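You operate a simulated robot arm through the tools that you are given. There is no shell and no other tool. Be economical: measure what you need, move in short steps, check, and stop when the job is done.

Carry out the task below with a simulated robot arm. There is one attempt and no reset: what you move stays moved.

TASK
Unlock the crate on the stool and shelve the nuts tin.
Fine: lid on the big carton, tin on the third tier; the other tins stay. Set down upright: what you pick out.

Only the result counts: the job must be done as asked and must still hold three seconds after the hand-in. Knocking over, shifting, dropping, spilling or breaking anything else fails it. Lids that push on must go on centred and level and be pressed home; caps that screw on are set level and turned clockwise until they are tight.

THE ROBOT
A 7-joint arm with a two-finger parallel gripper on a trunk, on a base that drives. Base frame: it is fixed to the floor where the robot stands at the start and does not move with it; the origin is under the middle of the robot, x ahead of it, y to its left, z up. Lengths are in m, angles in rad, forces in N, time in s.
With the tool pointing down near the work surface it reaches from about 0.26 to 0.72 m from the robot's upright axis, wherever it stands. Its first joint turns from -2.007 to 2.007 rad. Places, roughly: lid lock [0.5, -0.2, 0.7]; rim of the close-ribbed crate [0.6, -0.2, 0.7]; third tier [0.9, 0.5, 0.7]. Payload 3.91 kg.
The TCP is the grasp point between the finger pads, 0.03 m short of the fingertips. In the tool frame z runs along the fingers and y along their closing line. Largest opening 0.11 m; finger width 0.02, thickness 0.01; the body of the gripper, 0.048 by 0.112 m, starts 0.055 m behind the TCP.
Orientation is that of the tool frame in the base frame, as [roll, pitch, yaw] about the fixed x, y, z axes, in that order (R = Rz(yaw) Ry(pitch) Rx(roll)). With the fingers straight down and closing along the base's y, the tool's x points along the base's -x, its y along +y and its z along -z.

THE INTERFACE
- The arm moves only by the tool jog_arm. Its argument "commands" is one flat list of numbers, 7 for each row, row after row: the shift along the tool's x, y, z in m, then the turn, a rotation vector about the tool's x, y, z in rad, then the gripper command, from -1 (fully open) to 1 (shut), values between in proportion. In form: [dx, dy, dz, ax, ay, az, gripper, dx, dy, dz, ax, ay, az, gripper, ...]. A call has 1 to 8 rows; each row shifts and turns the commanded pose from where the row before left it, along the tool's axes as they then stand. Each row takes 0.2 s and may step no farther than 0.05 m and 0.15 rad from the row before; otherwise, or with a gripper value out of range, the whole call is refused. A pose out of reach is approached as far as the arm can. The call stops where the force on the tool passes 40 N (or 10 N more than at its start, if that is more) or the arm is blocked; 0.2 s more then pass. The fingers move at their own pace (about 0.108 m/s each) and stop on an object; they squeeze with about 39 N. The grip force told is the motor's: it shows also when the fingers shut on nothing. Time passes only in rows, and 0.2 s behind the last, so rows that do not move let the fingers close. The reply holds the time, the measured pose of the TCP, the force on the tool along the base axes, the opening and the grip force, in the units named above and with some noise, with the torque about the TCP (base axes, N m) and any sound that the robot's microphone picked up, and new pictures: "pictures" is both (left out), scene, wrist or none.
- Cameras (640 x 400 px; columns grow to the right, rows downward): "scene" is now at [0.0217, 0.1473, 1.3907]; the picture's right is [-0.04, -1.00, 0.00], its down [-0.70, 0.03, -0.71] and it looks along [0.71, -0.03, -0.70] (base axes); focal length 261 px, centre (320, 200). "wrist" rides on the gripper at [0.072, 0.017, -0.103] in the tool frame; the picture's right is [-0.23, 0.97, 0.00], its down [-0.76, -0.18, -0.62] and it looks along [-0.61, -0.14, 0.78] (tool axes); focal length 222 px, centre (320, 200). There is no depth. A picture from a camera that has moved, and an enlarged one, comes with that camera's place and axes in the base frame and with its lens.
- lift_body(by): slides the trunk up (or, below 0, down) by that many m; the arm and the scene camera ride with it, the base frame stays. It gives what a move gives, with no picture.
- roll_base(legs): drives the robot by 1 to 6 legs, each [ahead, turn to the left] in m and rad, along the robot's own axes; the way and the turn of a leg run together, so that a leg with both is an arc; at most 1.5 m and 3.142 rad a leg. The arm and the cameras ride along, it lands a little off, and it stops where it bumps. It gives what a move gives, and a new picture of the scene camera.
- head_to(pan, tilt): turns the head with the scene camera to pan (to the left, within 2.705 rad either way) and tilt (down, from -0.506 to 1.204), counted from straight ahead of the robot. It gives what a move gives, and a new picture of the scene camera.
- close_up(camera, box): a new picture of the part [left, top, right, bottom] of that camera's present view, enlarged. It takes no simulated time.
- hand_in(): hands the job in; it is judged then, once.

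Work in short steps. Places have to be worked out from the pictures, the camera data and where the tool is seen: move nearer, look again, correct. Check each grasp and each placing, and mend what went wrong. You have 120 turns and 260 pictures in all, those below and enlarged ones among them. Open the gripper and draw the arm clear of the work before you hand the job in, unless the task says otherwise; then end with one line.

The tools are called after ">>>" as name(argument=value, ...) on one line, values as JSON. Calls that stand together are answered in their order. jog_arm: Moves the arm, as the interface text tells. Its arguments: {"type":"object","properties":{"commands":{"type":"array","items":{"type":"number"}},"pictures":{"type":"string","enum":["both","scene","wrist","none"]}},"required":["commands"]} The other tools are called the same way: lift_body (by) slides the trunk up or down; roll_base (legs) drives the base; head_to (pan, tilt) turns the head that bears the scene camera; close_up (camera, box) takes an enlarged picture of a part of a camera's view; hand_in () hands the job in.

At the start:

```text
time: 0.0
ee_pos: [0.6435, 0.1101, 0.975]
tcp_rot: [3.141, 0.0, 3.141]
wrist_force: [0.6, -0.3, 0.2]
ft_torque: [0.03, -0.01, 0.0]
gripper_width: 0.1099
grip_force: 0.1
trunk travel left (down, up): [-0.5, 0.49]
robot x, y, heading: [-0.0016, -0.0035, 0.001]
head pan, tilt: [-0.044, 0.775]
```

scene: 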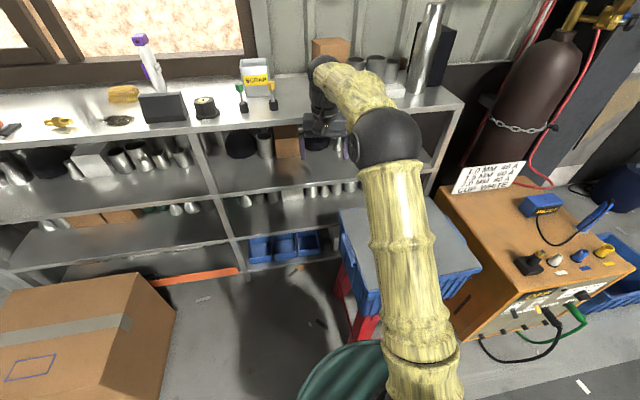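
wrist: 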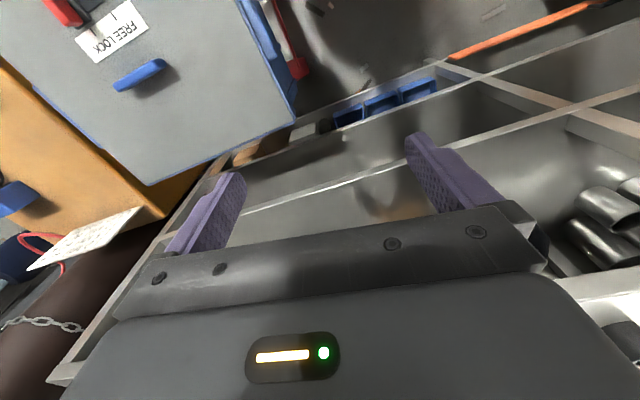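

The wrist view shows a grey lid with a blue handle and a "FREE LOCK" card next to a red lock. I'll enlarge both views to see the lock and the rest.

>>> close_up(camera="wrist", box=[0, 0, 320, 200])

>>> close_up(camera="scene", box=[0, 60, 320, 260])

>>> close_up(camera="scene", box=[320, 140, 640, 340])

```text
2.00 times, centred on (160, 100) of wrist
camera zoom: at [0.571, 0.1266, 1.0779], right [0.23, 0.97, 0.0], down [0.76, -0.18, 0.62], along [0.61, -0.14, -0.78], focal length 444 px, centre (640, 400)
```

zoom: 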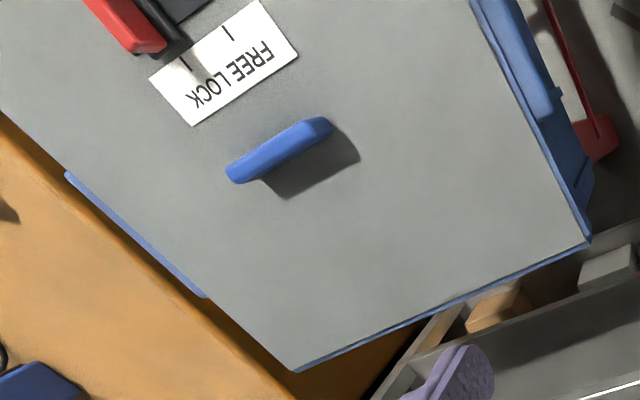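

```text
2.00 times, centred on (160, 160) of scene
camera zoom: at [0.0217, 0.1473, 1.3907], right [-0.04, -1.0, 0.0], down [-0.7, 0.03, -0.71], along [0.71, -0.03, -0.7], focal length 522 px, centre (640, 280)
```

zoom: 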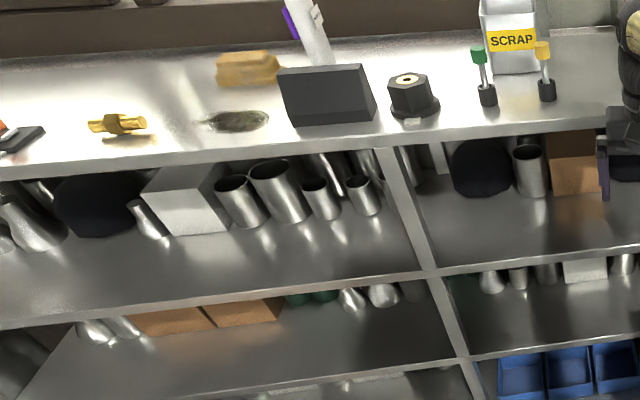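

```text
2.00 times, centred on (480, 240) of scene
camera zoom: at [0.0217, 0.1473, 1.3907], right [-0.04, -1.0, 0.0], down [-0.7, 0.03, -0.71], along [0.71, -0.03, -0.7], focal length 522 px, centre (0, 120)
```

zoom: 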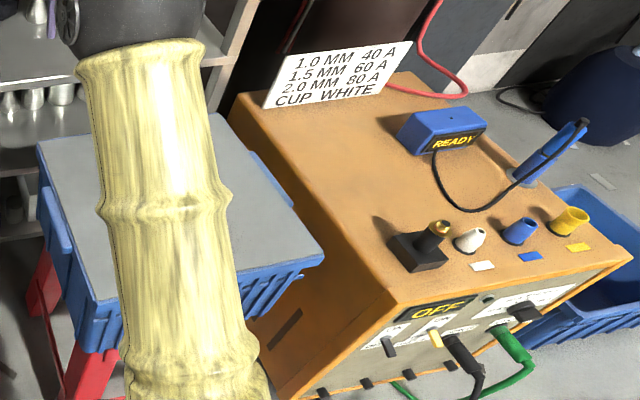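

I move the hand back and to the right, high up, to see the lock side of the lid from the wrist camera.

>>> jog_arm(commands=[0.028, -0.037, 0, 0, 0, 0, -1, 0.028, -0.037, 0, 0, 0, 0, -1, 0.028, -0.037, 0, 0, 0, 0, -1, 0.028, -0.037, 0, 0, 0, 0, -1, 0.028, -0.037, 0, 0, 0, 0, -1, 0.028, -0.037, 0, 0, 0, 0, -1, 0.028, -0.037, 0, 0, 0, 0, -1, 0.028, -0.037, 0, 0, 0, 0, -1])

```text
time: 1.8
ee_pos: [0.418, -0.1884, 0.9769]
tcp_rot: [-3.14, 0.0, -3.141]
wrist_force: [-0.3, -0.4, 0.0]
ft_torque: [0.02, 0.02, -0.03]
gripper_width: 0.11
grip_force: 0.0
trunk travel left (down, up): [-0.5, 0.49]
robot x, y, heading: [-0.0013, 0.0003, -0.001]
head pan, tilt: [-0.044, 0.775]
camera scene: at [0.0216, 0.1471, 1.3907], right [-0.04, -1.0, 0.0], down [-0.7, 0.03, -0.71], along [0.71, -0.03, -0.7], focal length 261 px, centre (320, 200)
camera wrist: at [0.3455, -0.1709, 1.0799], right [0.23, 0.97, 0.0], down [0.76, -0.18, 0.62], along [0.61, -0.14, -0.78], focal length 222 px, centre (320, 200)
```

scene: 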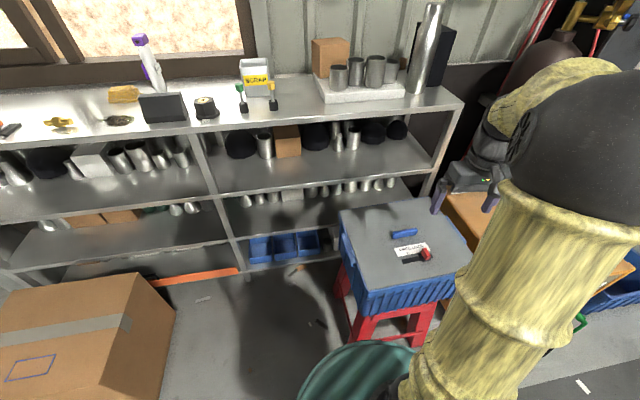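
wrist: 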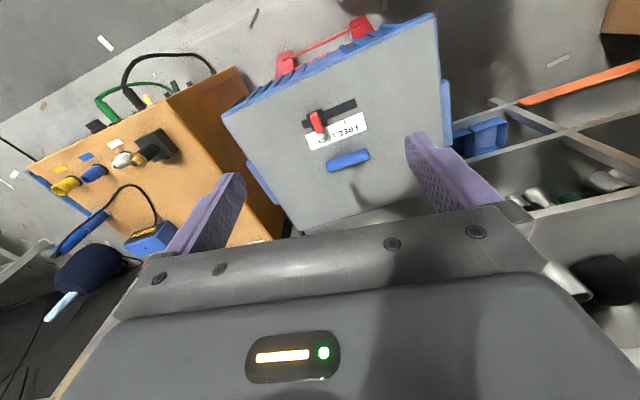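

>>> close_up(camera="wrist", box=[260, 70, 420, 190])

>>> close_up(camera="scene", box=[330, 190, 490, 310])

>>> close_up(camera="scene", box=[300, 20, 460, 120])

```text
3.33 times, centred on (340, 130) of wrist
camera zoom: at [0.3455, -0.1709, 1.0799], right [0.23, 0.97, 0.0], down [0.76, -0.18, 0.62], along [0.61, -0.14, -0.78], focal length 740 px, centre (253, 433)
```

zoom: 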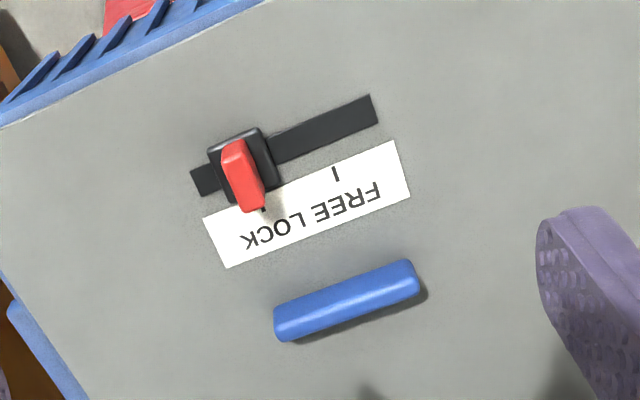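

```text
3.33 times, centred on (410, 250) of scene
camera zoom: at [0.0216, 0.1471, 1.3907], right [-0.04, -1.0, 0.0], down [-0.7, 0.03, -0.71], along [0.71, -0.03, -0.7], focal length 870 px, centre (20, 33)
```

zoom: 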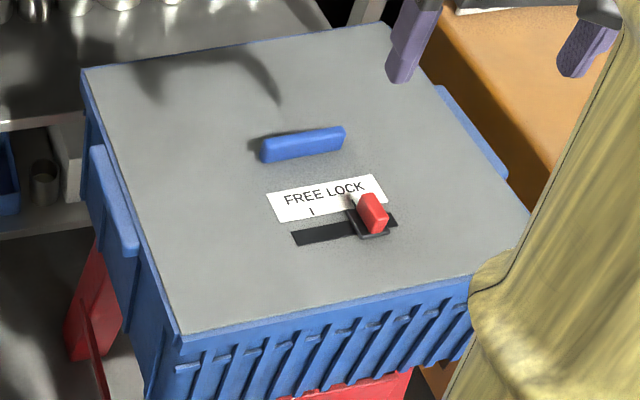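

```text
4.00 times, centred on (380, 70) of scene
camera zoom: at [0.0216, 0.1471, 1.3907], right [-0.04, -1.0, 0.0], down [-0.7, 0.03, -0.71], along [0.71, -0.03, -0.7], focal length 1044 px, centre (80, 720)
```

zoom: 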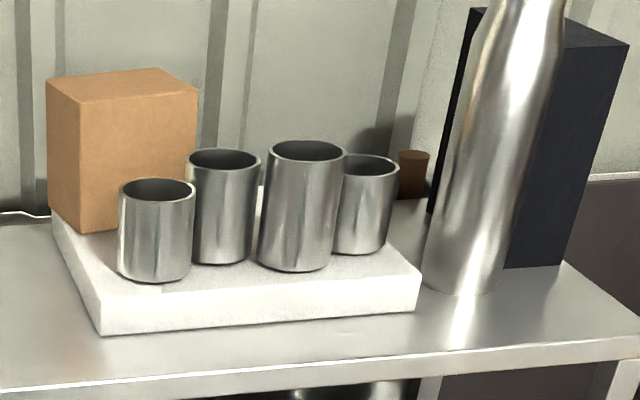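

The lock is a red knob on a slider at about (0.48, -0.207, 0.67), standing at LOCK; FREE lies about 0.044 m toward +y, with the slot turned about 0.15 rad. I go above it with matching yaw and look closer.

>>> jog_arm(commands=[-0.015, -0.005, 0.035, 0, 0, -0.05, -1, -0.015, -0.005, 0.035, 0, 0, -0.05, -1, -0.015, -0.005, 0.035, 0, 0, -0.05, -1, -0.015, -0.004, 0.035, 0, 0, 0, -1])

>>> close_up(camera="wrist", box=[200, 60, 440, 210])

>>> head_to(pan=0.9, tilt=0.7)

```text
time: 2.8
ee_pos: [0.4834, -0.2002, 0.8356]
tcp_rot: [-3.142, 0.001, -2.99]
wrist_force: [-0.4, -0.6, 1.0]
ft_torque: [0.01, -0.03, -0.02]
gripper_width: 0.11
grip_force: 0.1
trunk travel left (down, up): [-0.5, 0.49]
robot x, y, heading: [0.0003, -0.0, -0.001]
head pan, tilt: [-0.044, 0.775]
camera scene: at [0.0219, 0.1471, 1.3907], right [-0.04, -1.0, 0.0], down [-0.7, 0.03, -0.71], along [0.71, -0.03, -0.7], focal length 261 px, centre (320, 200)
camera wrist: at [0.4082, -0.1941, 0.9382], right [0.08, 1.0, 0.0], down [0.78, -0.06, 0.62], along [0.62, -0.05, -0.78], focal length 222 px, centre (320, 200)
```

scene: 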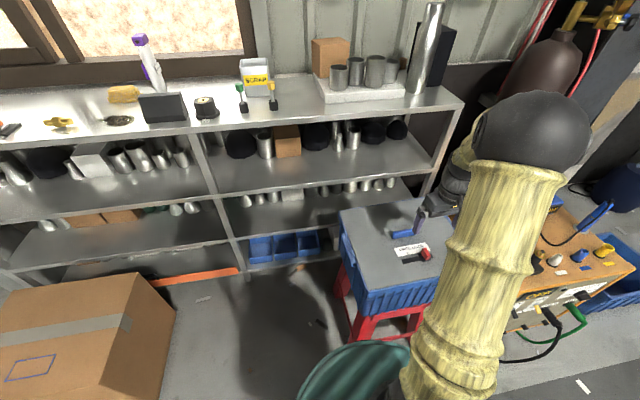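
wrist: 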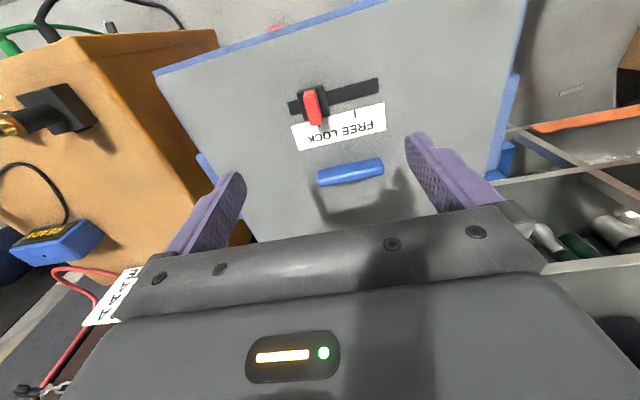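

```text
2.67 times, centred on (320, 135) of wrist
camera zoom: at [0.4082, -0.1941, 0.9382], right [0.08, 1.0, 0.0], down [0.78, -0.06, 0.62], along [0.62, -0.05, -0.78], focal length 592 px, centre (320, 373)
```

zoom: 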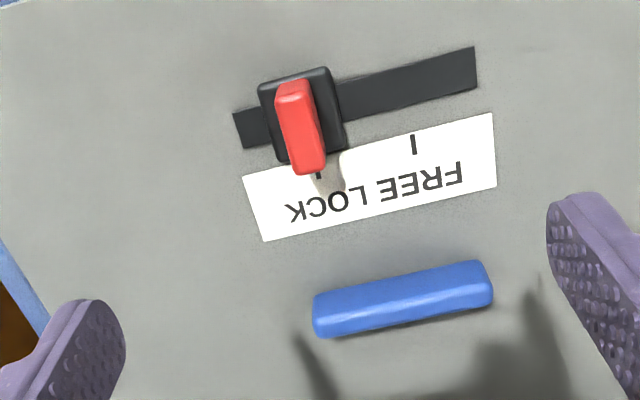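

```text
time: 4.0
ee_pos: [0.4814, -0.1997, 0.835]
tcp_rot: [-3.141, -0.001, -2.991]
wrist_force: [-0.4, 0.0, 0.5]
ft_torque: [0.01, 0.0, -0.02]
gripper_width: 0.11
grip_force: 0.0
trunk travel left (down, up): [-0.5, 0.49]
robot x, y, heading: [0.0023, 0.0022, -0.003]
head pan, tilt: [0.901, 0.7]
camera scene: at [-0.0072, 0.2173, 1.397], right [0.78, -0.62, 0.0], down [-0.4, -0.5, -0.76], along [0.48, 0.6, -0.64], focal length 261 px, centre (320, 200)
```

scene: 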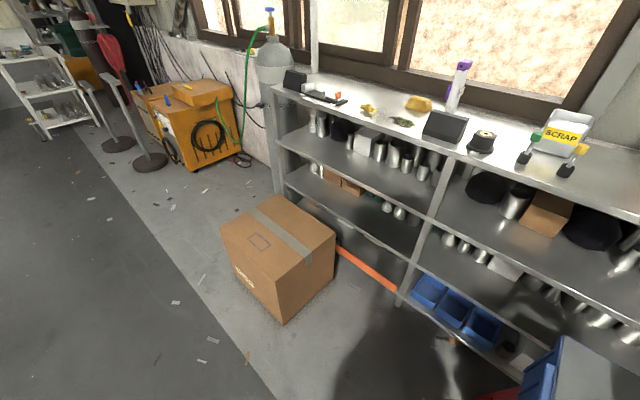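

Knob carriage confirmed at about (0.479, -0.208), slot yaw about 0.16. I descend with the fingers straddling the knob, stopping a little above the lid.

>>> jog_arm(commands=[0.0036, -0.0075, 0.03, 0, 0, -0.01, -0.3, 0, 0, 0.04, 0, 0, 0, -0.3, 0, 0, 0.035, 0, 0, 0, -0.3, 0, 0, 0, 0, 0, 0, -0.3], pictures="wrist")

>>> close_up(camera="wrist", box=[200, 60, 440, 210])

>>> head_to(pan=-0.3, tilt=0.775)

```text
time: 5.0
ee_pos: [0.4778, -0.2071, 0.7309]
tcp_rot: [-3.14, 0.0, -2.982]
wrist_force: [-0.7, -0.2, -0.5]
ft_torque: [0.0, 0.02, -0.01]
gripper_width: 0.0715
grip_force: 0.0
trunk travel left (down, up): [-0.5, 0.49]
robot x, y, heading: [-0.0013, 0.0001, -0.001]
head pan, tilt: [0.901, 0.7]
camera wrist: at [0.4035, -0.2027, 0.8341], right [0.07, 1.0, 0.0], down [0.78, -0.05, 0.62], along [0.62, -0.04, -0.78], focal length 222 px, centre (320, 200)
```

wrist: 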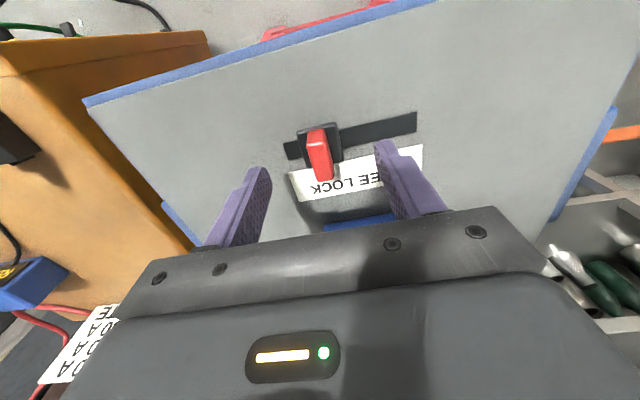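

```text
2.67 times, centred on (320, 135) of wrist
camera zoom: at [0.4035, -0.2027, 0.8341], right [0.07, 1.0, 0.0], down [0.78, -0.05, 0.62], along [0.62, -0.04, -0.78], focal length 592 px, centre (320, 373)
```

zoom: 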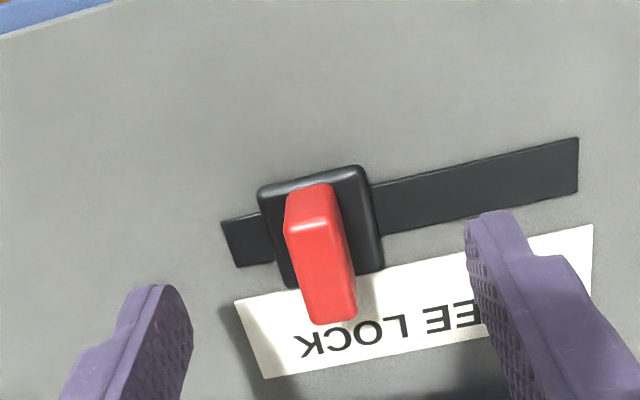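

```text
time: 6.4
ee_pos: [0.4769, -0.2083, 0.7311]
tcp_rot: [3.14, -0.001, -2.982]
wrist_force: [-0.1, -0.7, 0.8]
ft_torque: [0.0, -0.02, 0.0]
gripper_width: 0.0715
grip_force: 0.1
trunk travel left (down, up): [-0.5, 0.49]
robot x, y, heading: [-0.0022, -0.0009, -0.002]
head pan, tilt: [-0.3, 0.775]
camera scene: at [0.0181, 0.1267, 1.3907], right [-0.3, -0.96, 0.0], down [-0.67, 0.21, -0.71], along [0.68, -0.21, -0.7], focal length 261 px, centre (320, 200)
```

scene: 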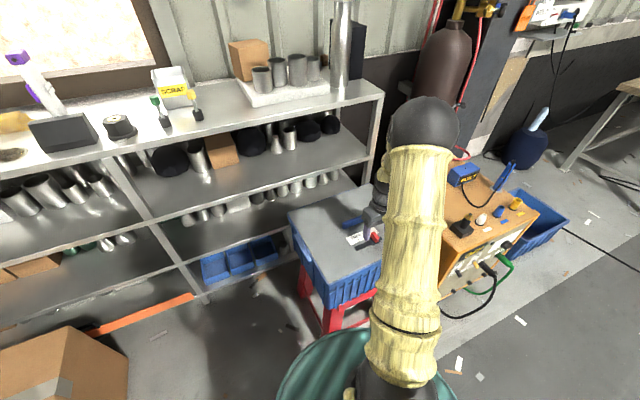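

The knob stands between the fingers, top around z 0.72. I go down 15 mm and close on it gently.

>>> jog_arm(commands=[0, 0, 0.015, 0, 0, 0, -0.3, 0, 0, 0, 0, 0, 0, 1, 0, 0, 0, 0, 0, 0, 1, 0, 0, 0, 0, 0, 0, 1], pictures="wrist")

>>> close_up(camera="wrist", box=[200, 60, 440, 210])

```text
time: 7.4
ee_pos: [0.4779, -0.2084, 0.7158]
tcp_rot: [3.14, 0.0, -2.98]
wrist_force: [-1.1, 1.9, 0.9]
ft_torque: [0.0, 0.08, 0.42]
gripper_width: 0.0136
grip_force: 39.5
trunk travel left (down, up): [-0.5, 0.49]
robot x, y, heading: [-0.0063, 0.0022, -0.003]
head pan, tilt: [-0.3, 0.775]
camera wrist: at [0.4024, -0.2029, 0.8197], right [0.07, 1.0, 0.0], down [0.78, -0.05, 0.62], along [0.62, -0.04, -0.78], focal length 222 px, centre (320, 200)
```

wrist: 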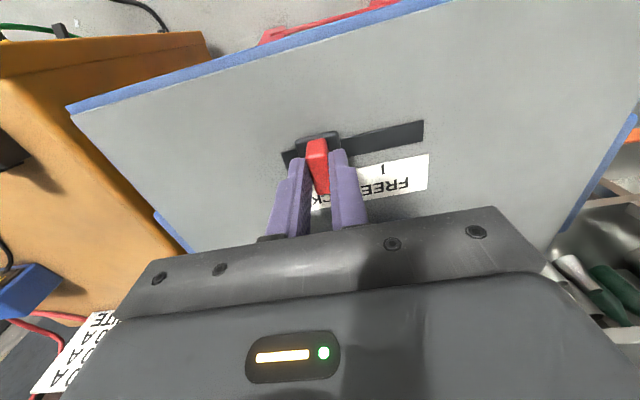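

```text
2.67 times, centred on (320, 135) of wrist
camera zoom: at [0.4024, -0.2029, 0.8197], right [0.07, 1.0, 0.0], down [0.78, -0.05, 0.62], along [0.62, -0.04, -0.78], focal length 592 px, centre (320, 373)
```

zoom: 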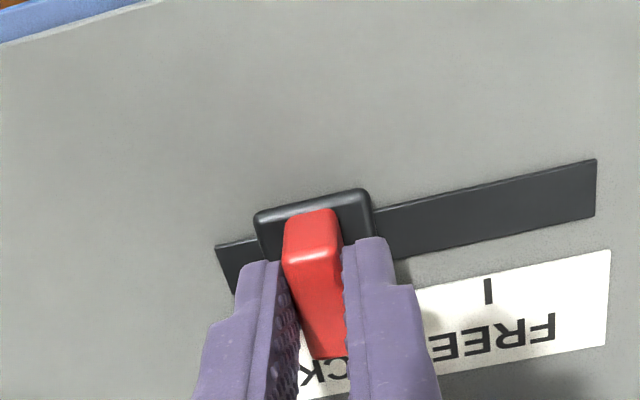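

Knob gripped (13.6 mm). I slide it along the slot toward FREE in small steps, watching the force.

>>> jog_arm(commands=[0, 0.012, 0, 0, 0, 0, 1, 0, 0.012, 0, 0, 0, 0, 1, 0, 0.01, 0, 0, 0, 0, 1, 0, 0.008, 0, 0, 0, 0, 1, 0, 0, 0, 0, 0, 0, 1], pictures="wrist")

>>> close_up(camera="wrist", box=[200, 60, 440, 210])

```text
time: 8.6
ee_pos: [0.4696, -0.1659, 0.716]
tcp_rot: [-3.14, 0.001, -2.982]
wrist_force: [-3.5, -2.0, 21.2]
ft_torque: [0.01, -0.13, 0.4]
gripper_width: 0.0135
grip_force: 39.0
trunk travel left (down, up): [-0.5, 0.49]
robot x, y, heading: [-0.0036, -0.0016, -0.004]
head pan, tilt: [-0.3, 0.775]
camera wrist: at [0.395, -0.1616, 0.8194], right [0.07, 1.0, 0.0], down [0.78, -0.05, 0.62], along [0.62, -0.04, -0.78], focal length 222 px, centre (320, 200)
```

wrist: 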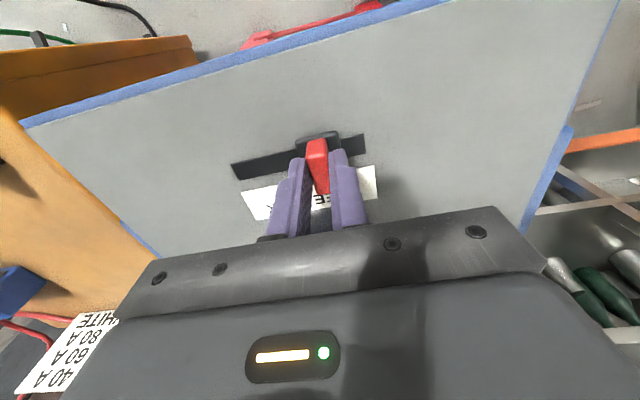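

```text
2.67 times, centred on (320, 135) of wrist
camera zoom: at [0.395, -0.1616, 0.8194], right [0.07, 1.0, 0.0], down [0.78, -0.05, 0.62], along [0.62, -0.04, -0.78], focal length 592 px, centre (320, 373)
```

zoom: 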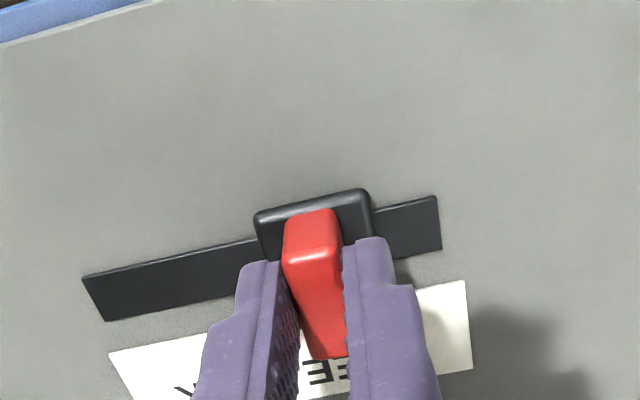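

It slid about 42 mm; the FREE tick isn't surely reached, so I nudge on a few mm and watch for an end stop.

>>> jog_arm(commands=[0, 0.004, 0, 0, 0, 0, 1, 0, 0.004, 0, 0, 0, 0, 1, 0, 0, 0, 0, 0, 0, 1], pictures="none")

>>> close_up(camera="wrist", box=[200, 60, 440, 210])

```text
time: 9.4
ee_pos: [0.4682, -0.1615, 0.7168]
tcp_rot: [-3.14, 0.004, -2.982]
wrist_force: [-5.3, -20.5, 31.0]
ft_torque: [-0.62, 0.39, 0.45]
gripper_width: 0.0133
grip_force: 39.0
trunk travel left (down, up): [-0.5, 0.49]
robot x, y, heading: [-0.003, -0.0006, -0.003]
head pan, tilt: [-0.3, 0.775]
```

```text
2.67 times, centred on (320, 135) of wrist
camera zoom: at [0.394, -0.1561, 0.8195], right [0.07, 1.0, 0.0], down [0.78, -0.06, 0.63], along [0.62, -0.05, -0.78], focal length 592 px, centre (320, 373)
```

zoom: 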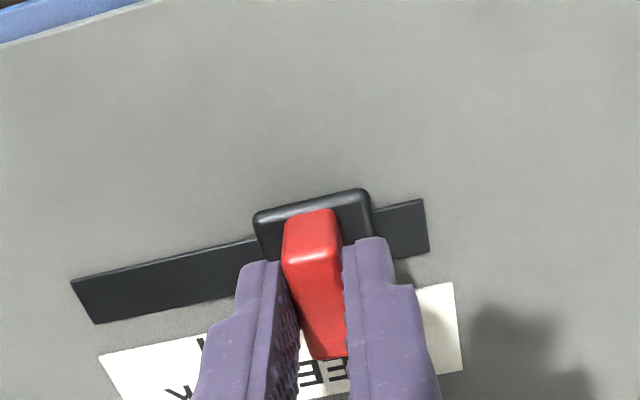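

A 20 N lateral force shows the end stop. I release and rise to verify that the knob is at FREE.

>>> jog_arm(commands=[0, -0.003, 0, 0, 0, 0, 1, 0, 0, 0, 0, 0, 0, -0.3, 0, 0, 0, 0, 0, 0, -0.3, 0, 0, -0.04, 0, 0, 0, -0.3, 0, 0, -0.04, 0, 0, 0, -0.3, 0, 0, -0.04, 0, 0, 0, -0.3], pictures="both")

>>> close_up(camera="wrist", box=[200, 60, 440, 210])

```text
time: 10.8
ee_pos: [0.4708, -0.1642, 0.8352]
tcp_rot: [3.141, 0.0, -2.982]
wrist_force: [0.3, 0.7, -0.4]
ft_torque: [-0.03, -0.03, 0.01]
gripper_width: 0.0715
grip_force: 0.0
trunk travel left (down, up): [-0.5, 0.49]
robot x, y, heading: [-0.0013, 0.0015, -0.001]
head pan, tilt: [-0.3, 0.775]
camera scene: at [0.018, 0.1266, 1.3907], right [-0.3, -0.96, 0.0], down [-0.67, 0.21, -0.71], along [0.68, -0.21, -0.7], focal length 261 px, centre (320, 200)
camera wrist: at [0.3964, -0.1592, 0.9381], right [0.07, 1.0, 0.0], down [0.78, -0.05, 0.62], along [0.62, -0.04, -0.78], focal length 222 px, centre (320, 200)
```

scene: 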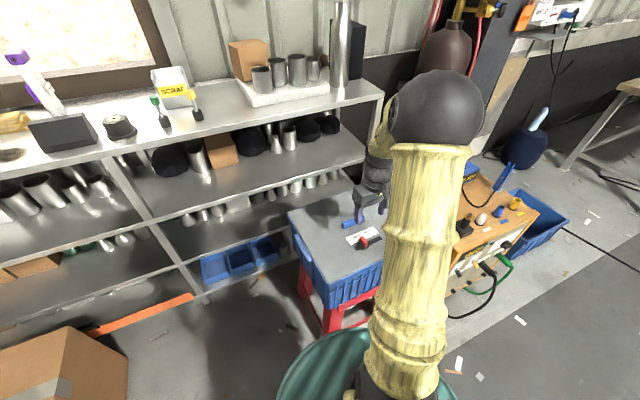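
wrist: 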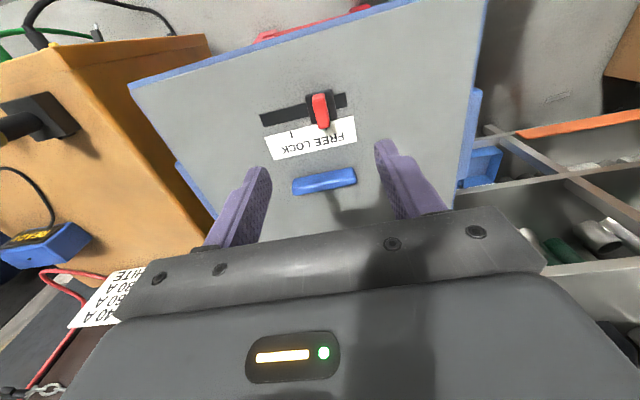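

```text
2.67 times, centred on (320, 135) of wrist
camera zoom: at [0.3964, -0.1592, 0.9381], right [0.07, 1.0, 0.0], down [0.78, -0.05, 0.62], along [0.62, -0.04, -0.78], focal length 592 px, centre (320, 373)
```

zoom: 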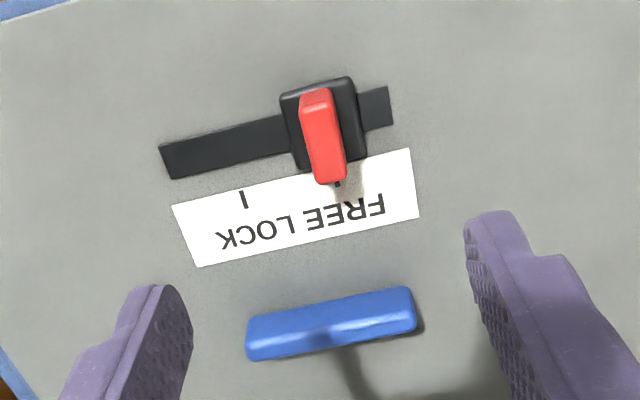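

Knob sits at the FREE tick. Next the lid handle, at about (0.558, -0.165): I move above it and start turning the hand 90° so the fingers close across the bar.

>>> jog_arm(commands=[-0.043, -0.007, 0, 0, 0, 0, -1, -0.043, -0.007, 0, 0, 0, 0, -1, 0, 0, 0, 0, 0, 0.15, -1, 0, 0, 0, 0, 0, 0.15, -1, 0, 0, 0, 0, 0, 0.15, -1, 0, 0, 0, 0, 0, 0.15, -1, 0, 0, 0, 0, 0, 0.15, -1, 0, 0, 0, 0, 0, 0.15, -1], pictures="none")

>>> jog_arm(commands=[0, 0, 0, 0, 0, 0.134, -1, 0, 0, 0, 0, 0, 0.134, -1, 0, 0, 0, 0, 0, 0.134, -1, 0, 0, 0, 0, 0, 0.134, -1, 0, 0, 0, 0, 0, 0.135, -1], pictures="both")

>>> close_up(camera="wrist", box=[200, 60, 440, 210])

```text
time: 12.6
ee_pos: [0.5574, -0.1626, 0.8336]
tcp_rot: [3.141, 0.0, 2.401]
wrist_force: [-0.5, -0.2, -0.1]
ft_torque: [0.02, 0.0, 0.02]
gripper_width: 0.1099
grip_force: 0.0
trunk travel left (down, up): [-0.5, 0.49]
robot x, y, heading: [-0.0019, -0.0029, -0.0]
head pan, tilt: [-0.3, 0.775]
```

```text
time: 13.8
ee_pos: [0.5565, -0.1622, 0.8353]
tcp_rot: [3.14, 0.002, 1.729]
wrist_force: [-0.2, 0.5, -0.3]
ft_torque: [-0.01, 0.03, 0.01]
gripper_width: 0.1101
grip_force: 0.0
trunk travel left (down, up): [-0.5, 0.49]
robot x, y, heading: [0.0018, -0.0019, -0.0]
head pan, tilt: [-0.3, 0.775]
camera scene: at [0.0181, 0.1266, 1.3907], right [-0.3, -0.96, 0.0], down [-0.67, 0.21, -0.71], along [0.68, -0.21, -0.7], focal length 261 px, centre (320, 200)
camera wrist: at [0.5629, -0.0878, 0.9379], right [1.0, -0.07, 0.0], down [-0.06, -0.78, 0.62], along [-0.04, -0.62, -0.78], focal length 222 px, centre (320, 200)
```

scene: 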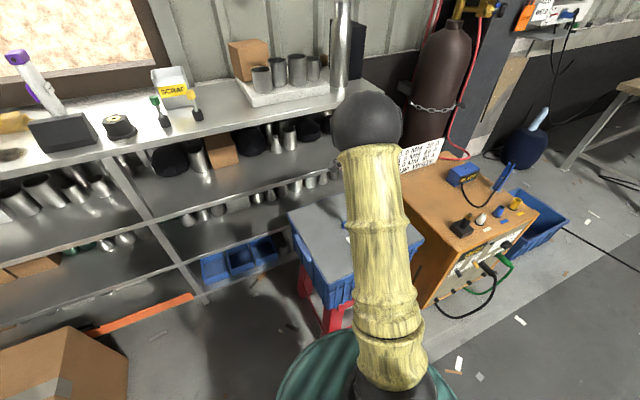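
wrist: 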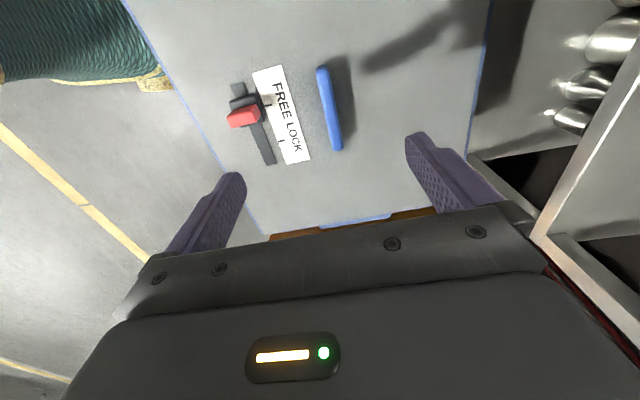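

```text
2.67 times, centred on (320, 135) of wrist
camera zoom: at [0.5629, -0.0878, 0.9379], right [1.0, -0.07, 0.0], down [-0.06, -0.78, 0.62], along [-0.04, -0.62, -0.78], focal length 592 px, centre (320, 373)
```

zoom: 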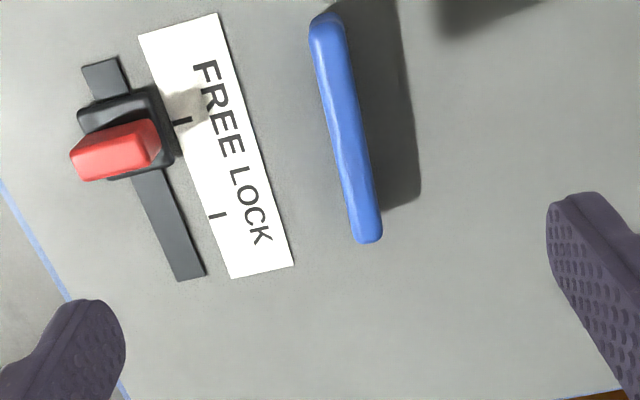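

Handle top centre is about (0.571, -0.168, 0.68), lid surface about 0.65. I shift over it and descend partway, then check.

>>> jog_arm(commands=[-0.0083, 0.0139, 0, 0, 0, 0, -1, 0, 0, 0.04, 0, 0, 0, -1, 0, 0, 0.04, 0, 0, 0, -0.6, 0, 0, 0.02, 0, 0, 0, -0.4, 0, 0, 0, 0, 0, 0, -0.4], pictures="wrist")

>>> close_up(camera="wrist", box=[200, 60, 440, 210])

```text
time: 15.0
ee_pos: [0.5718, -0.168, 0.7339]
tcp_rot: [3.139, 0.001, 1.732]
wrist_force: [0.4, 0.0, -0.4]
ft_torque: [0.0, 0.01, 0.01]
gripper_width: 0.077
grip_force: 0.0
trunk travel left (down, up): [-0.5, 0.49]
robot x, y, heading: [0.0012, 0.001, 0.0]
head pan, tilt: [-0.3, 0.775]
camera wrist: at [0.5772, -0.0939, 0.8372], right [1.0, -0.07, 0.0], down [-0.05, -0.78, 0.62], along [-0.04, -0.62, -0.78], focal length 222 px, centre (320, 200)
```

wrist: 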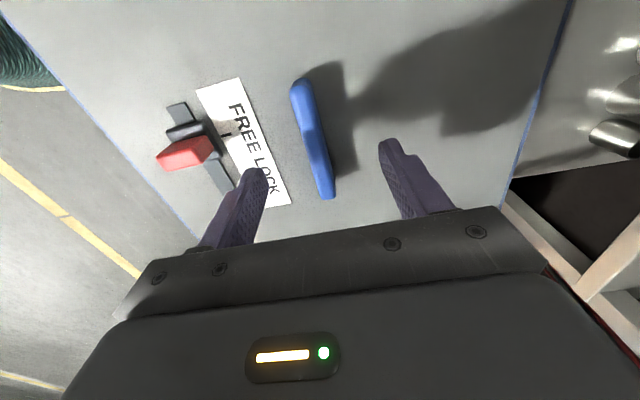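

```text
2.67 times, centred on (320, 135) of wrist
camera zoom: at [0.5772, -0.0939, 0.8372], right [1.0, -0.07, 0.0], down [-0.05, -0.78, 0.62], along [-0.04, -0.62, -0.78], focal length 592 px, centre (320, 373)
```

zoom: 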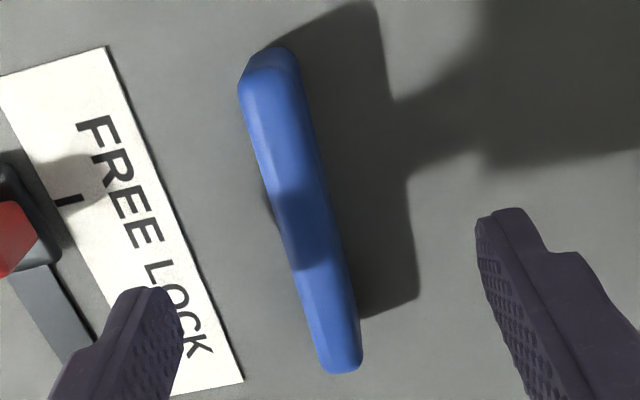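

The bar is centred between the fingers. I descend to about z 0.688 and close.

>>> jog_arm(commands=[0, -0.001, 0.025, 0, 0, 0, -0.4, 0, 0, 0.02, 0, 0, 0, -0.4, 0, 0, 0, 0, 0, 0, -0.4], pictures="wrist")

>>> close_up(camera="wrist", box=[200, 60, 440, 210])

```text
time: 15.8
ee_pos: [0.5716, -0.1682, 0.6946]
tcp_rot: [3.135, 0.003, 1.731]
wrist_force: [-0.4, 1.2, 36.2]
ft_torque: [-0.12, 1.53, -0.06]
gripper_width: 0.0772
grip_force: 0.0
trunk travel left (down, up): [-0.5, 0.49]
robot x, y, heading: [-0.0003, 0.0016, -0.001]
head pan, tilt: [-0.3, 0.775]
camera wrist: at [0.5763, -0.0948, 0.7974], right [1.0, -0.07, 0.01], down [-0.06, -0.78, 0.62], along [-0.04, -0.62, -0.78], focal length 222 px, centre (320, 200)
```

wrist: 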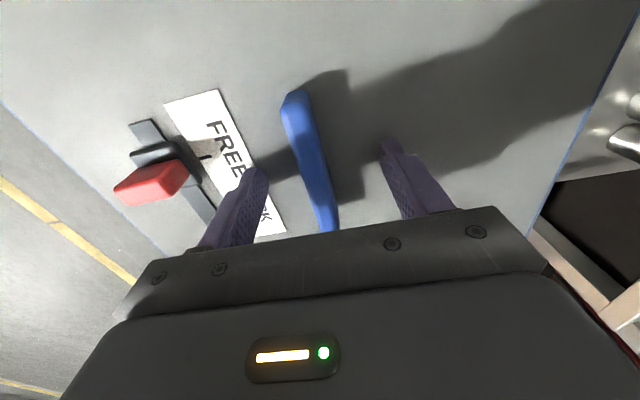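

```text
2.67 times, centred on (320, 135) of wrist
camera zoom: at [0.5763, -0.0948, 0.7974], right [1.0, -0.07, 0.01], down [-0.06, -0.78, 0.62], along [-0.04, -0.62, -0.78], focal length 592 px, centre (320, 373)
```

zoom: 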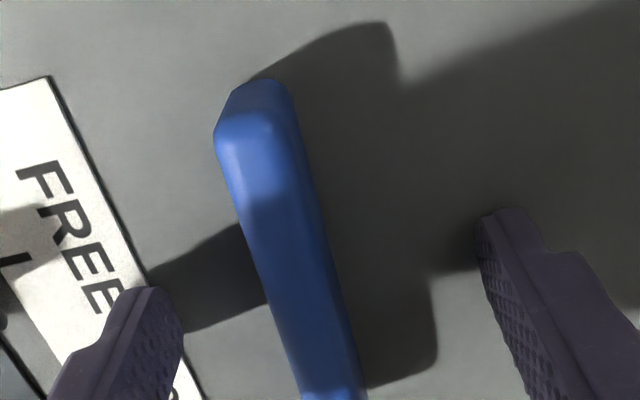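

The tips touched the lid (lid top about z 0.664). I rise 5 mm and close.

>>> jog_arm(commands=[0, 0, -0.008, 0, 0, 0, -0.4, 0, 0, 0, 0, 0, 0, 1, 0, 0, 0, 0, 0, 0, 1, 0, 0, 0, 0, 0, 0, 1, 0, 0, 0, 0, 0, 0, 1], pictures="wrist")

```text
time: 17.0
ee_pos: [0.5715, -0.1693, 0.6975]
tcp_rot: [3.141, -0.001, 1.732]
wrist_force: [-3.6, -0.9, 0.2]
ft_torque: [0.15, -0.04, 0.66]
gripper_width: 0.0136
grip_force: 38.7
trunk travel left (down, up): [-0.5, 0.49]
robot x, y, heading: [0.0042, -0.0011, 0.003]
head pan, tilt: [-0.3, 0.775]
camera wrist: at [0.5774, -0.0949, 0.8008], right [1.0, -0.07, 0.0], down [-0.05, -0.78, 0.62], along [-0.04, -0.62, -0.78], focal length 222 px, centre (320, 200)
```

wrist: 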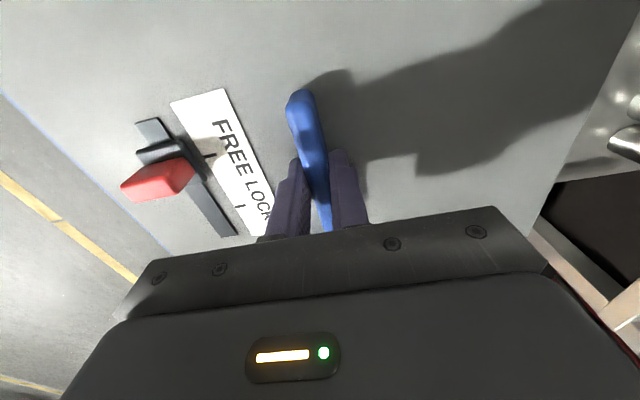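

Handle gripped. I lift the lid slowly and watch the force.

>>> jog_arm(commands=[0, 0, -0.01, 0, 0, 0, 1, 0, 0, -0.015, 0, 0, 0, 1, 0, 0, -0.02, 0, 0, 0, 1, 0, 0, -0.025, 0, 0, 0, 1, 0, 0, -0.03, 0, 0, 0, 1], pictures="both")

```text
time: 18.2
ee_pos: [0.5696, -0.1673, 0.7983]
tcp_rot: [3.141, 0.0, 1.73]
wrist_force: [-0.7, 0.6, -3.8]
ft_torque: [-0.01, -0.04, 0.01]
gripper_width: 0.0135
grip_force: 39.1
trunk travel left (down, up): [-0.5, 0.49]
robot x, y, heading: [0.0005, -0.0014, 0.001]
head pan, tilt: [-0.3, 0.775]
camera scene: at [0.0183, 0.1265, 1.3907], right [-0.3, -0.96, 0.0], down [-0.67, 0.21, -0.71], along [0.68, -0.21, -0.7], focal length 261 px, centre (320, 200)
camera wrist: at [0.5753, -0.0941, 0.9014], right [1.0, -0.07, 0.0], down [-0.05, -0.78, 0.62], along [-0.04, -0.62, -0.78], focal length 222 px, centre (320, 200)
```

scene: 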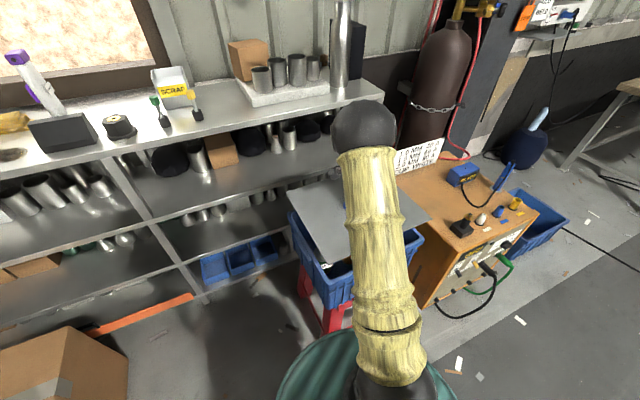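
wrist: 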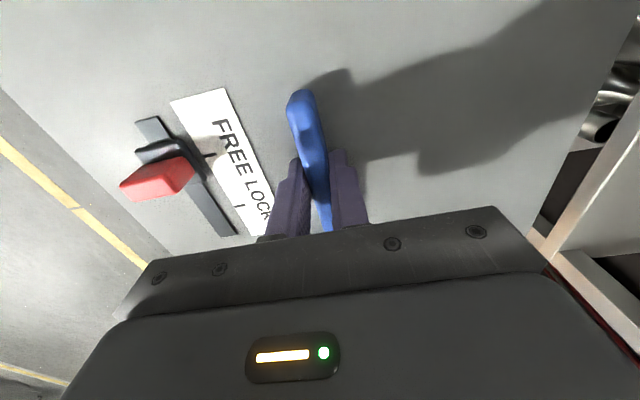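

The lid is free and level (about 0.4 kg). The carton top is roughly x 0.22–0.60, y 0.86–1.36, z 0.36; I raise a bit, back the base away from the shelves, then look toward the carton.

>>> jog_arm(commands=[0, 0, -0.04, 0, 0, 0, 1, 0, 0, -0.04, 0, 0, 0, 1], pictures="none")

>>> roll_base(legs=[[-0.3, 0]])

>>> close_up(camera="scene", box=[240, 160, 480, 310])

>>> head_to(pan=1.0, tilt=0.6)

```text
time: 18.8
ee_pos: [0.5699, -0.1694, 0.8788]
tcp_rot: [-3.139, -0.001, 1.732]
wrist_force: [1.1, 0.1, -3.1]
ft_torque: [0.0, -0.06, -0.02]
gripper_width: 0.0136
grip_force: 39.2
trunk travel left (down, up): [-0.5, 0.49]
robot x, y, heading: [-0.0002, 0.0008, -0.004]
head pan, tilt: [-0.3, 0.775]
```

```text
time: 21.1
ee_pos: [0.272, -0.1673, 0.8783]
tcp_rot: [-3.141, -0.001, 1.73]
wrist_force: [0.1, 0.1, -4.0]
ft_torque: [-0.01, -0.11, -0.02]
gripper_width: 0.0138
grip_force: 39.0
trunk travel left (down, up): [-0.5, 0.49]
robot x, y, heading: [-0.2999, 0.0031, 0.002]
head pan, tilt: [-0.3, 0.775]
camera scene: at [-0.2802, 0.1266, 1.3907], right [-0.3, -0.96, 0.0], down [-0.67, 0.21, -0.71], along [0.68, -0.21, -0.7], focal length 261 px, centre (320, 200)
```

scene: 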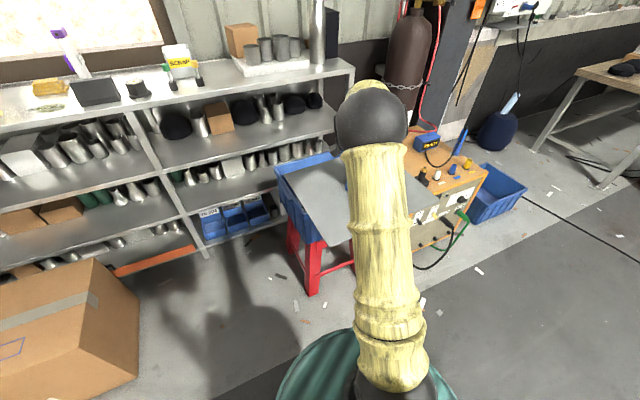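

```text
2.67 times, centred on (360, 235) of scene
camera zoom: at [-0.2802, 0.1266, 1.3907], right [-0.3, -0.96, 0.0], down [-0.67, 0.21, -0.71], along [0.68, -0.21, -0.7], focal length 696 px, centre (213, 107)
```

zoom: 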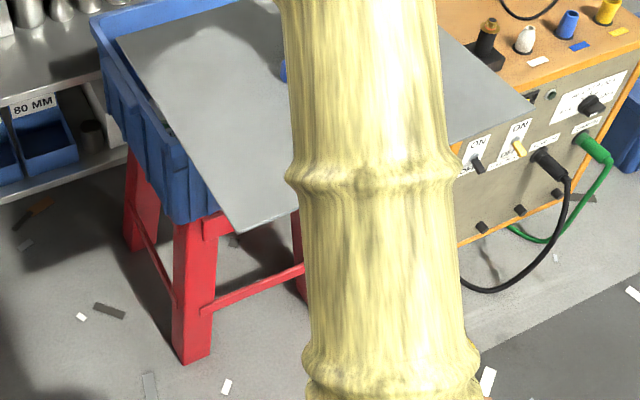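

```text
time: 22.6
ee_pos: [0.2722, -0.1679, 0.8795]
tcp_rot: [3.141, -0.001, 1.732]
wrist_force: [0.2, 0.2, -3.3]
ft_torque: [-0.03, -0.07, -0.03]
gripper_width: 0.0136
grip_force: 38.9
trunk travel left (down, up): [-0.5, 0.49]
robot x, y, heading: [-0.2991, -0.0021, 0.001]
head pan, tilt: [1.0, 0.6]
camera scene: at [-0.3106, 0.2251, 1.4056], right [0.84, -0.54, 0.0], down [-0.31, -0.48, -0.82], along [0.45, 0.69, -0.57], focal length 261 px, centre (320, 200)
```

scene: 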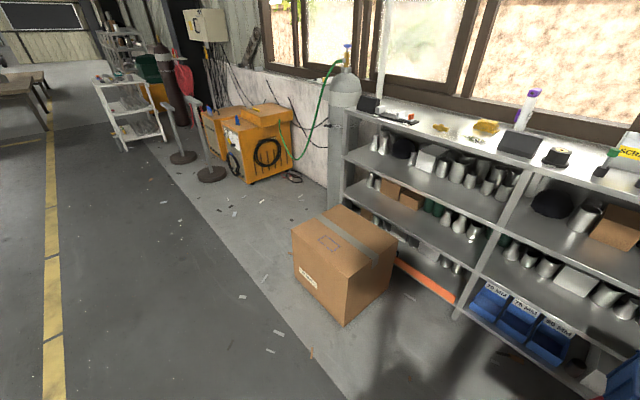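

Carton centre is about (0.436, 1.106), top z about 0.345. I'll approach it from its -x face: turn left, drive 1.1 m, turn back right, with the lid held well above the carton and away from the shelves.

>>> roll_base(legs=[[0, 1.5708], [1.1, 0], [0, -1.5708]])

>>> head_to(pan=0.0, tilt=0.9)

```text
time: 40.4
ee_pos: [0.2396, 0.9417, 0.8781]
tcp_rot: [-3.14, 0.001, 1.756]
wrist_force: [-0.4, 0.7, -3.0]
ft_torque: [-0.01, -0.02, -0.02]
gripper_width: 0.014
grip_force: 39.5
trunk travel left (down, up): [-0.5, 0.49]
robot x, y, heading: [-0.3345, 1.0982, 0.026]
head pan, tilt: [1.0, 0.6]
camera scene: at [-0.3515, 1.3222, 1.4056], right [0.85, -0.52, 0.0], down [-0.29, -0.48, -0.82], along [0.43, 0.7, -0.57], focal length 261 px, centre (320, 200)
```

scene: 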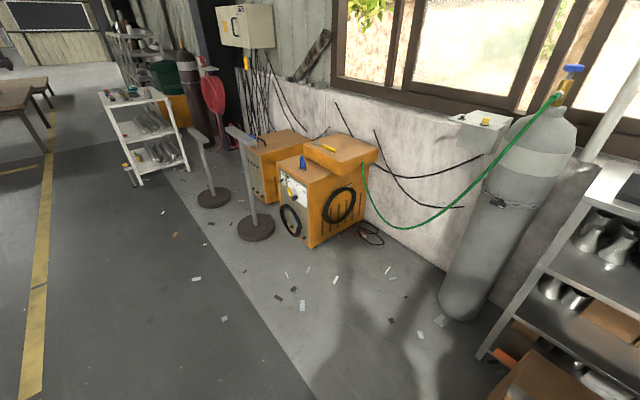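

```text
time: 41.7
ee_pos: [0.2393, 0.941, 0.8784]
tcp_rot: [-3.141, -0.001, 1.754]
wrist_force: [0.0, -0.3, -3.3]
ft_torque: [-0.03, -0.09, 0.0]
gripper_width: 0.0138
grip_force: 38.8
trunk travel left (down, up): [-0.5, 0.49]
robot x, y, heading: [-0.3385, 1.0964, 0.022]
head pan, tilt: [0.0, 0.901]
camera scene: at [-0.3221, 1.2485, 1.3809], right [0.02, -1.0, 0.0], down [-0.78, -0.02, -0.62], along [0.62, 0.01, -0.78], focal length 261 px, centre (320, 200)
```

scene: 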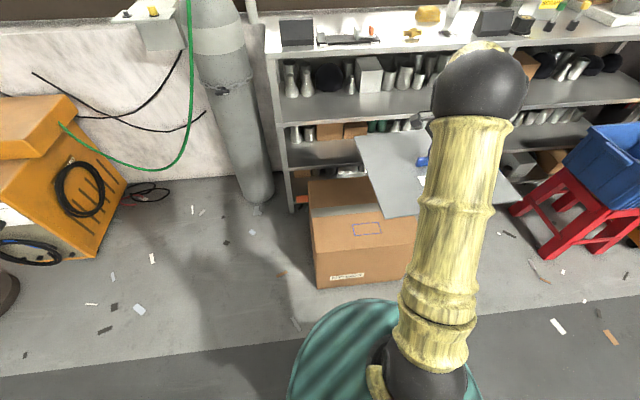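

Carton confirmed (near face x about 0.2, centre about (0.42, 1.09)). I drive 6 cm ahead, move the lid over the carton and lower the trunk.

>>> roll_base(legs=[[0.06, 0]])

>>> jog_arm(commands=[0.033, 0.028, 0, 0, 0, 0, 1, 0.033, 0.028, 0, 0, 0, 0, 1, 0.033, 0.028, 0, 0, 0, 0, 1, 0.033, 0.027, 0, 0, 0, 0, 1], pictures="none")

>>> lift_body(by=-0.3)

>>> head_to(pan=0.0, tilt=0.8)

```text
time: 42.7
ee_pos: [0.3, 0.9421, 0.8779]
tcp_rot: [-3.138, 0.001, 1.752]
wrist_force: [0.2, -0.4, -3.7]
ft_torque: [0.0, -0.04, 0.01]
gripper_width: 0.0137
grip_force: 39.9
trunk travel left (down, up): [-0.5, 0.49]
robot x, y, heading: [-0.2734, 1.0976, 0.019]
head pan, tilt: [0.0, 0.901]
camera scene: at [-0.261, 1.2498, 1.3808], right [0.02, -1.0, 0.0], down [-0.78, -0.02, -0.62], along [0.62, 0.01, -0.78], focal length 261 px, centre (320, 200)
```

scene: 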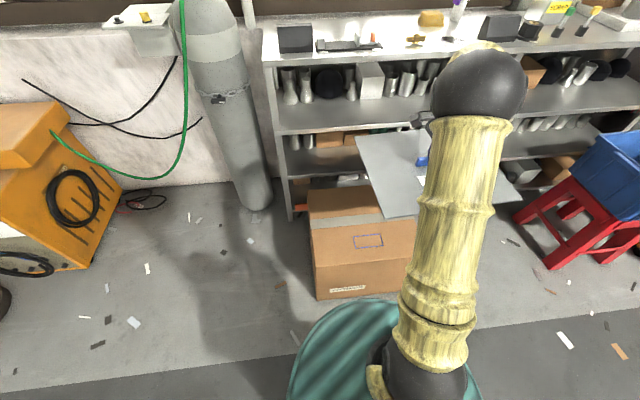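

```text
time: 43.7
ee_pos: [0.3859, 1.0927, 0.8776]
tcp_rot: [-3.139, -0.001, 1.751]
wrist_force: [0.9, -0.6, -3.9]
ft_torque: [0.01, -0.06, 0.03]
gripper_width: 0.0141
grip_force: 39.0
trunk travel left (down, up): [-0.5, 0.49]
robot x, y, heading: [-0.2756, 1.1002, 0.024]
head pan, tilt: [0.0, 0.901]
```

```text
time: 46.7
ee_pos: [0.3851, 1.0928, 0.5784]
tcp_rot: [-3.141, -0.001, 1.752]
wrist_force: [0.1, -0.9, -3.2]
ft_torque: [0.0, -0.05, -0.03]
gripper_width: 0.0137
grip_force: 39.0
trunk travel left (down, up): [-0.2, 0.79]
robot x, y, heading: [-0.2718, 1.0975, 0.02]
head pan, tilt: [0.0, 0.901]
```

```text
time: 47.4
ee_pos: [0.3852, 1.092, 0.5775]
tcp_rot: [3.14, 0.0, 1.753]
wrist_force: [0.1, -0.2, -3.2]
ft_torque: [0.02, -0.09, 0.0]
gripper_width: 0.0138
grip_force: 38.8
trunk travel left (down, up): [-0.2, 0.79]
robot x, y, heading: [-0.2759, 1.0972, 0.018]
head pan, tilt: [0.0, 0.799]
camera scene: at [-0.2563, 1.25, 1.0887], right [0.02, -1.0, 0.0], down [-0.72, -0.02, -0.7], along [0.7, 0.02, -0.72], focal length 261 px, centre (320, 200)
```

scene: 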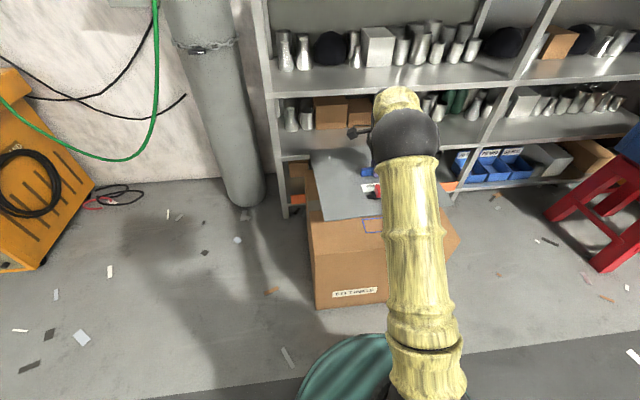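

The lid covers the carton; I shift it 1 cm toward its middle and lower it toward the carton top.

>>> jog_arm(commands=[-0.014, 0.0128, 0.03, 0, 0, 0, 1, 0, 0, 0.04, 0, 0, 0, 1, 0, 0, 0.03, 0, 0, 0, 1, 0, 0, 0.015, 0, 0, 0, 1, 0, 0, 0, 0, 0, 0, 1], pictures="both")

```text
time: 48.5
ee_pos: [0.4011, 1.0797, 0.4662]
tcp_rot: [3.135, 0.0, 1.752]
wrist_force: [-0.6, 0.0, 21.0]
ft_torque: [0.86, 0.72, -0.06]
gripper_width: 0.0139
grip_force: 39.5
trunk travel left (down, up): [-0.2, 0.79]
robot x, y, heading: [-0.2735, 1.1002, 0.02]
head pan, tilt: [0.0, 0.799]
camera scene: at [-0.2583, 1.2499, 1.0892], right [0.02, -1.0, 0.0], down [-0.72, -0.02, -0.7], along [0.7, 0.02, -0.72], focal length 261 px, centre (320, 200)
camera wrist: at [0.4038, 1.154, 0.5692], right [1.0, -0.05, 0.01], down [-0.04, -0.78, 0.62], along [-0.03, -0.62, -0.78], focal length 222 px, centre (320, 200)
```

scene: 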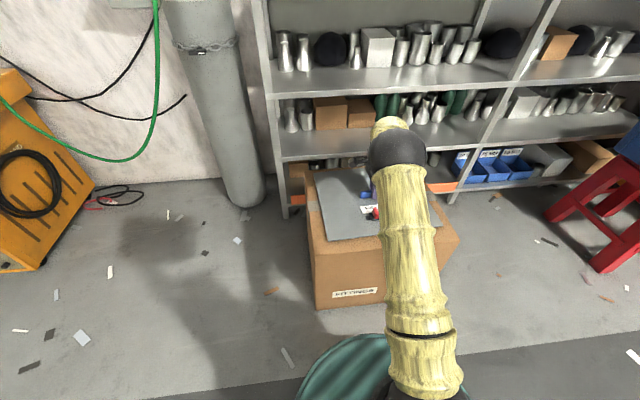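
wrist: 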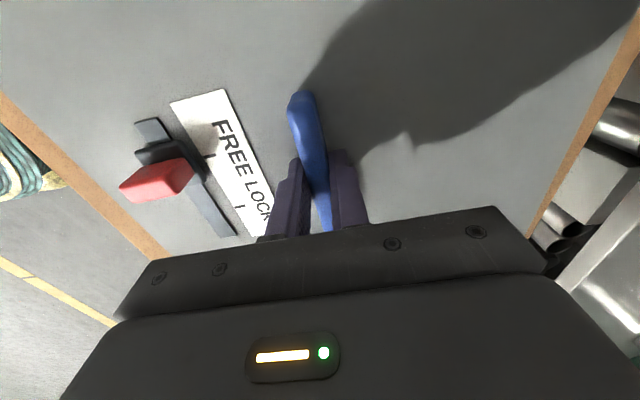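

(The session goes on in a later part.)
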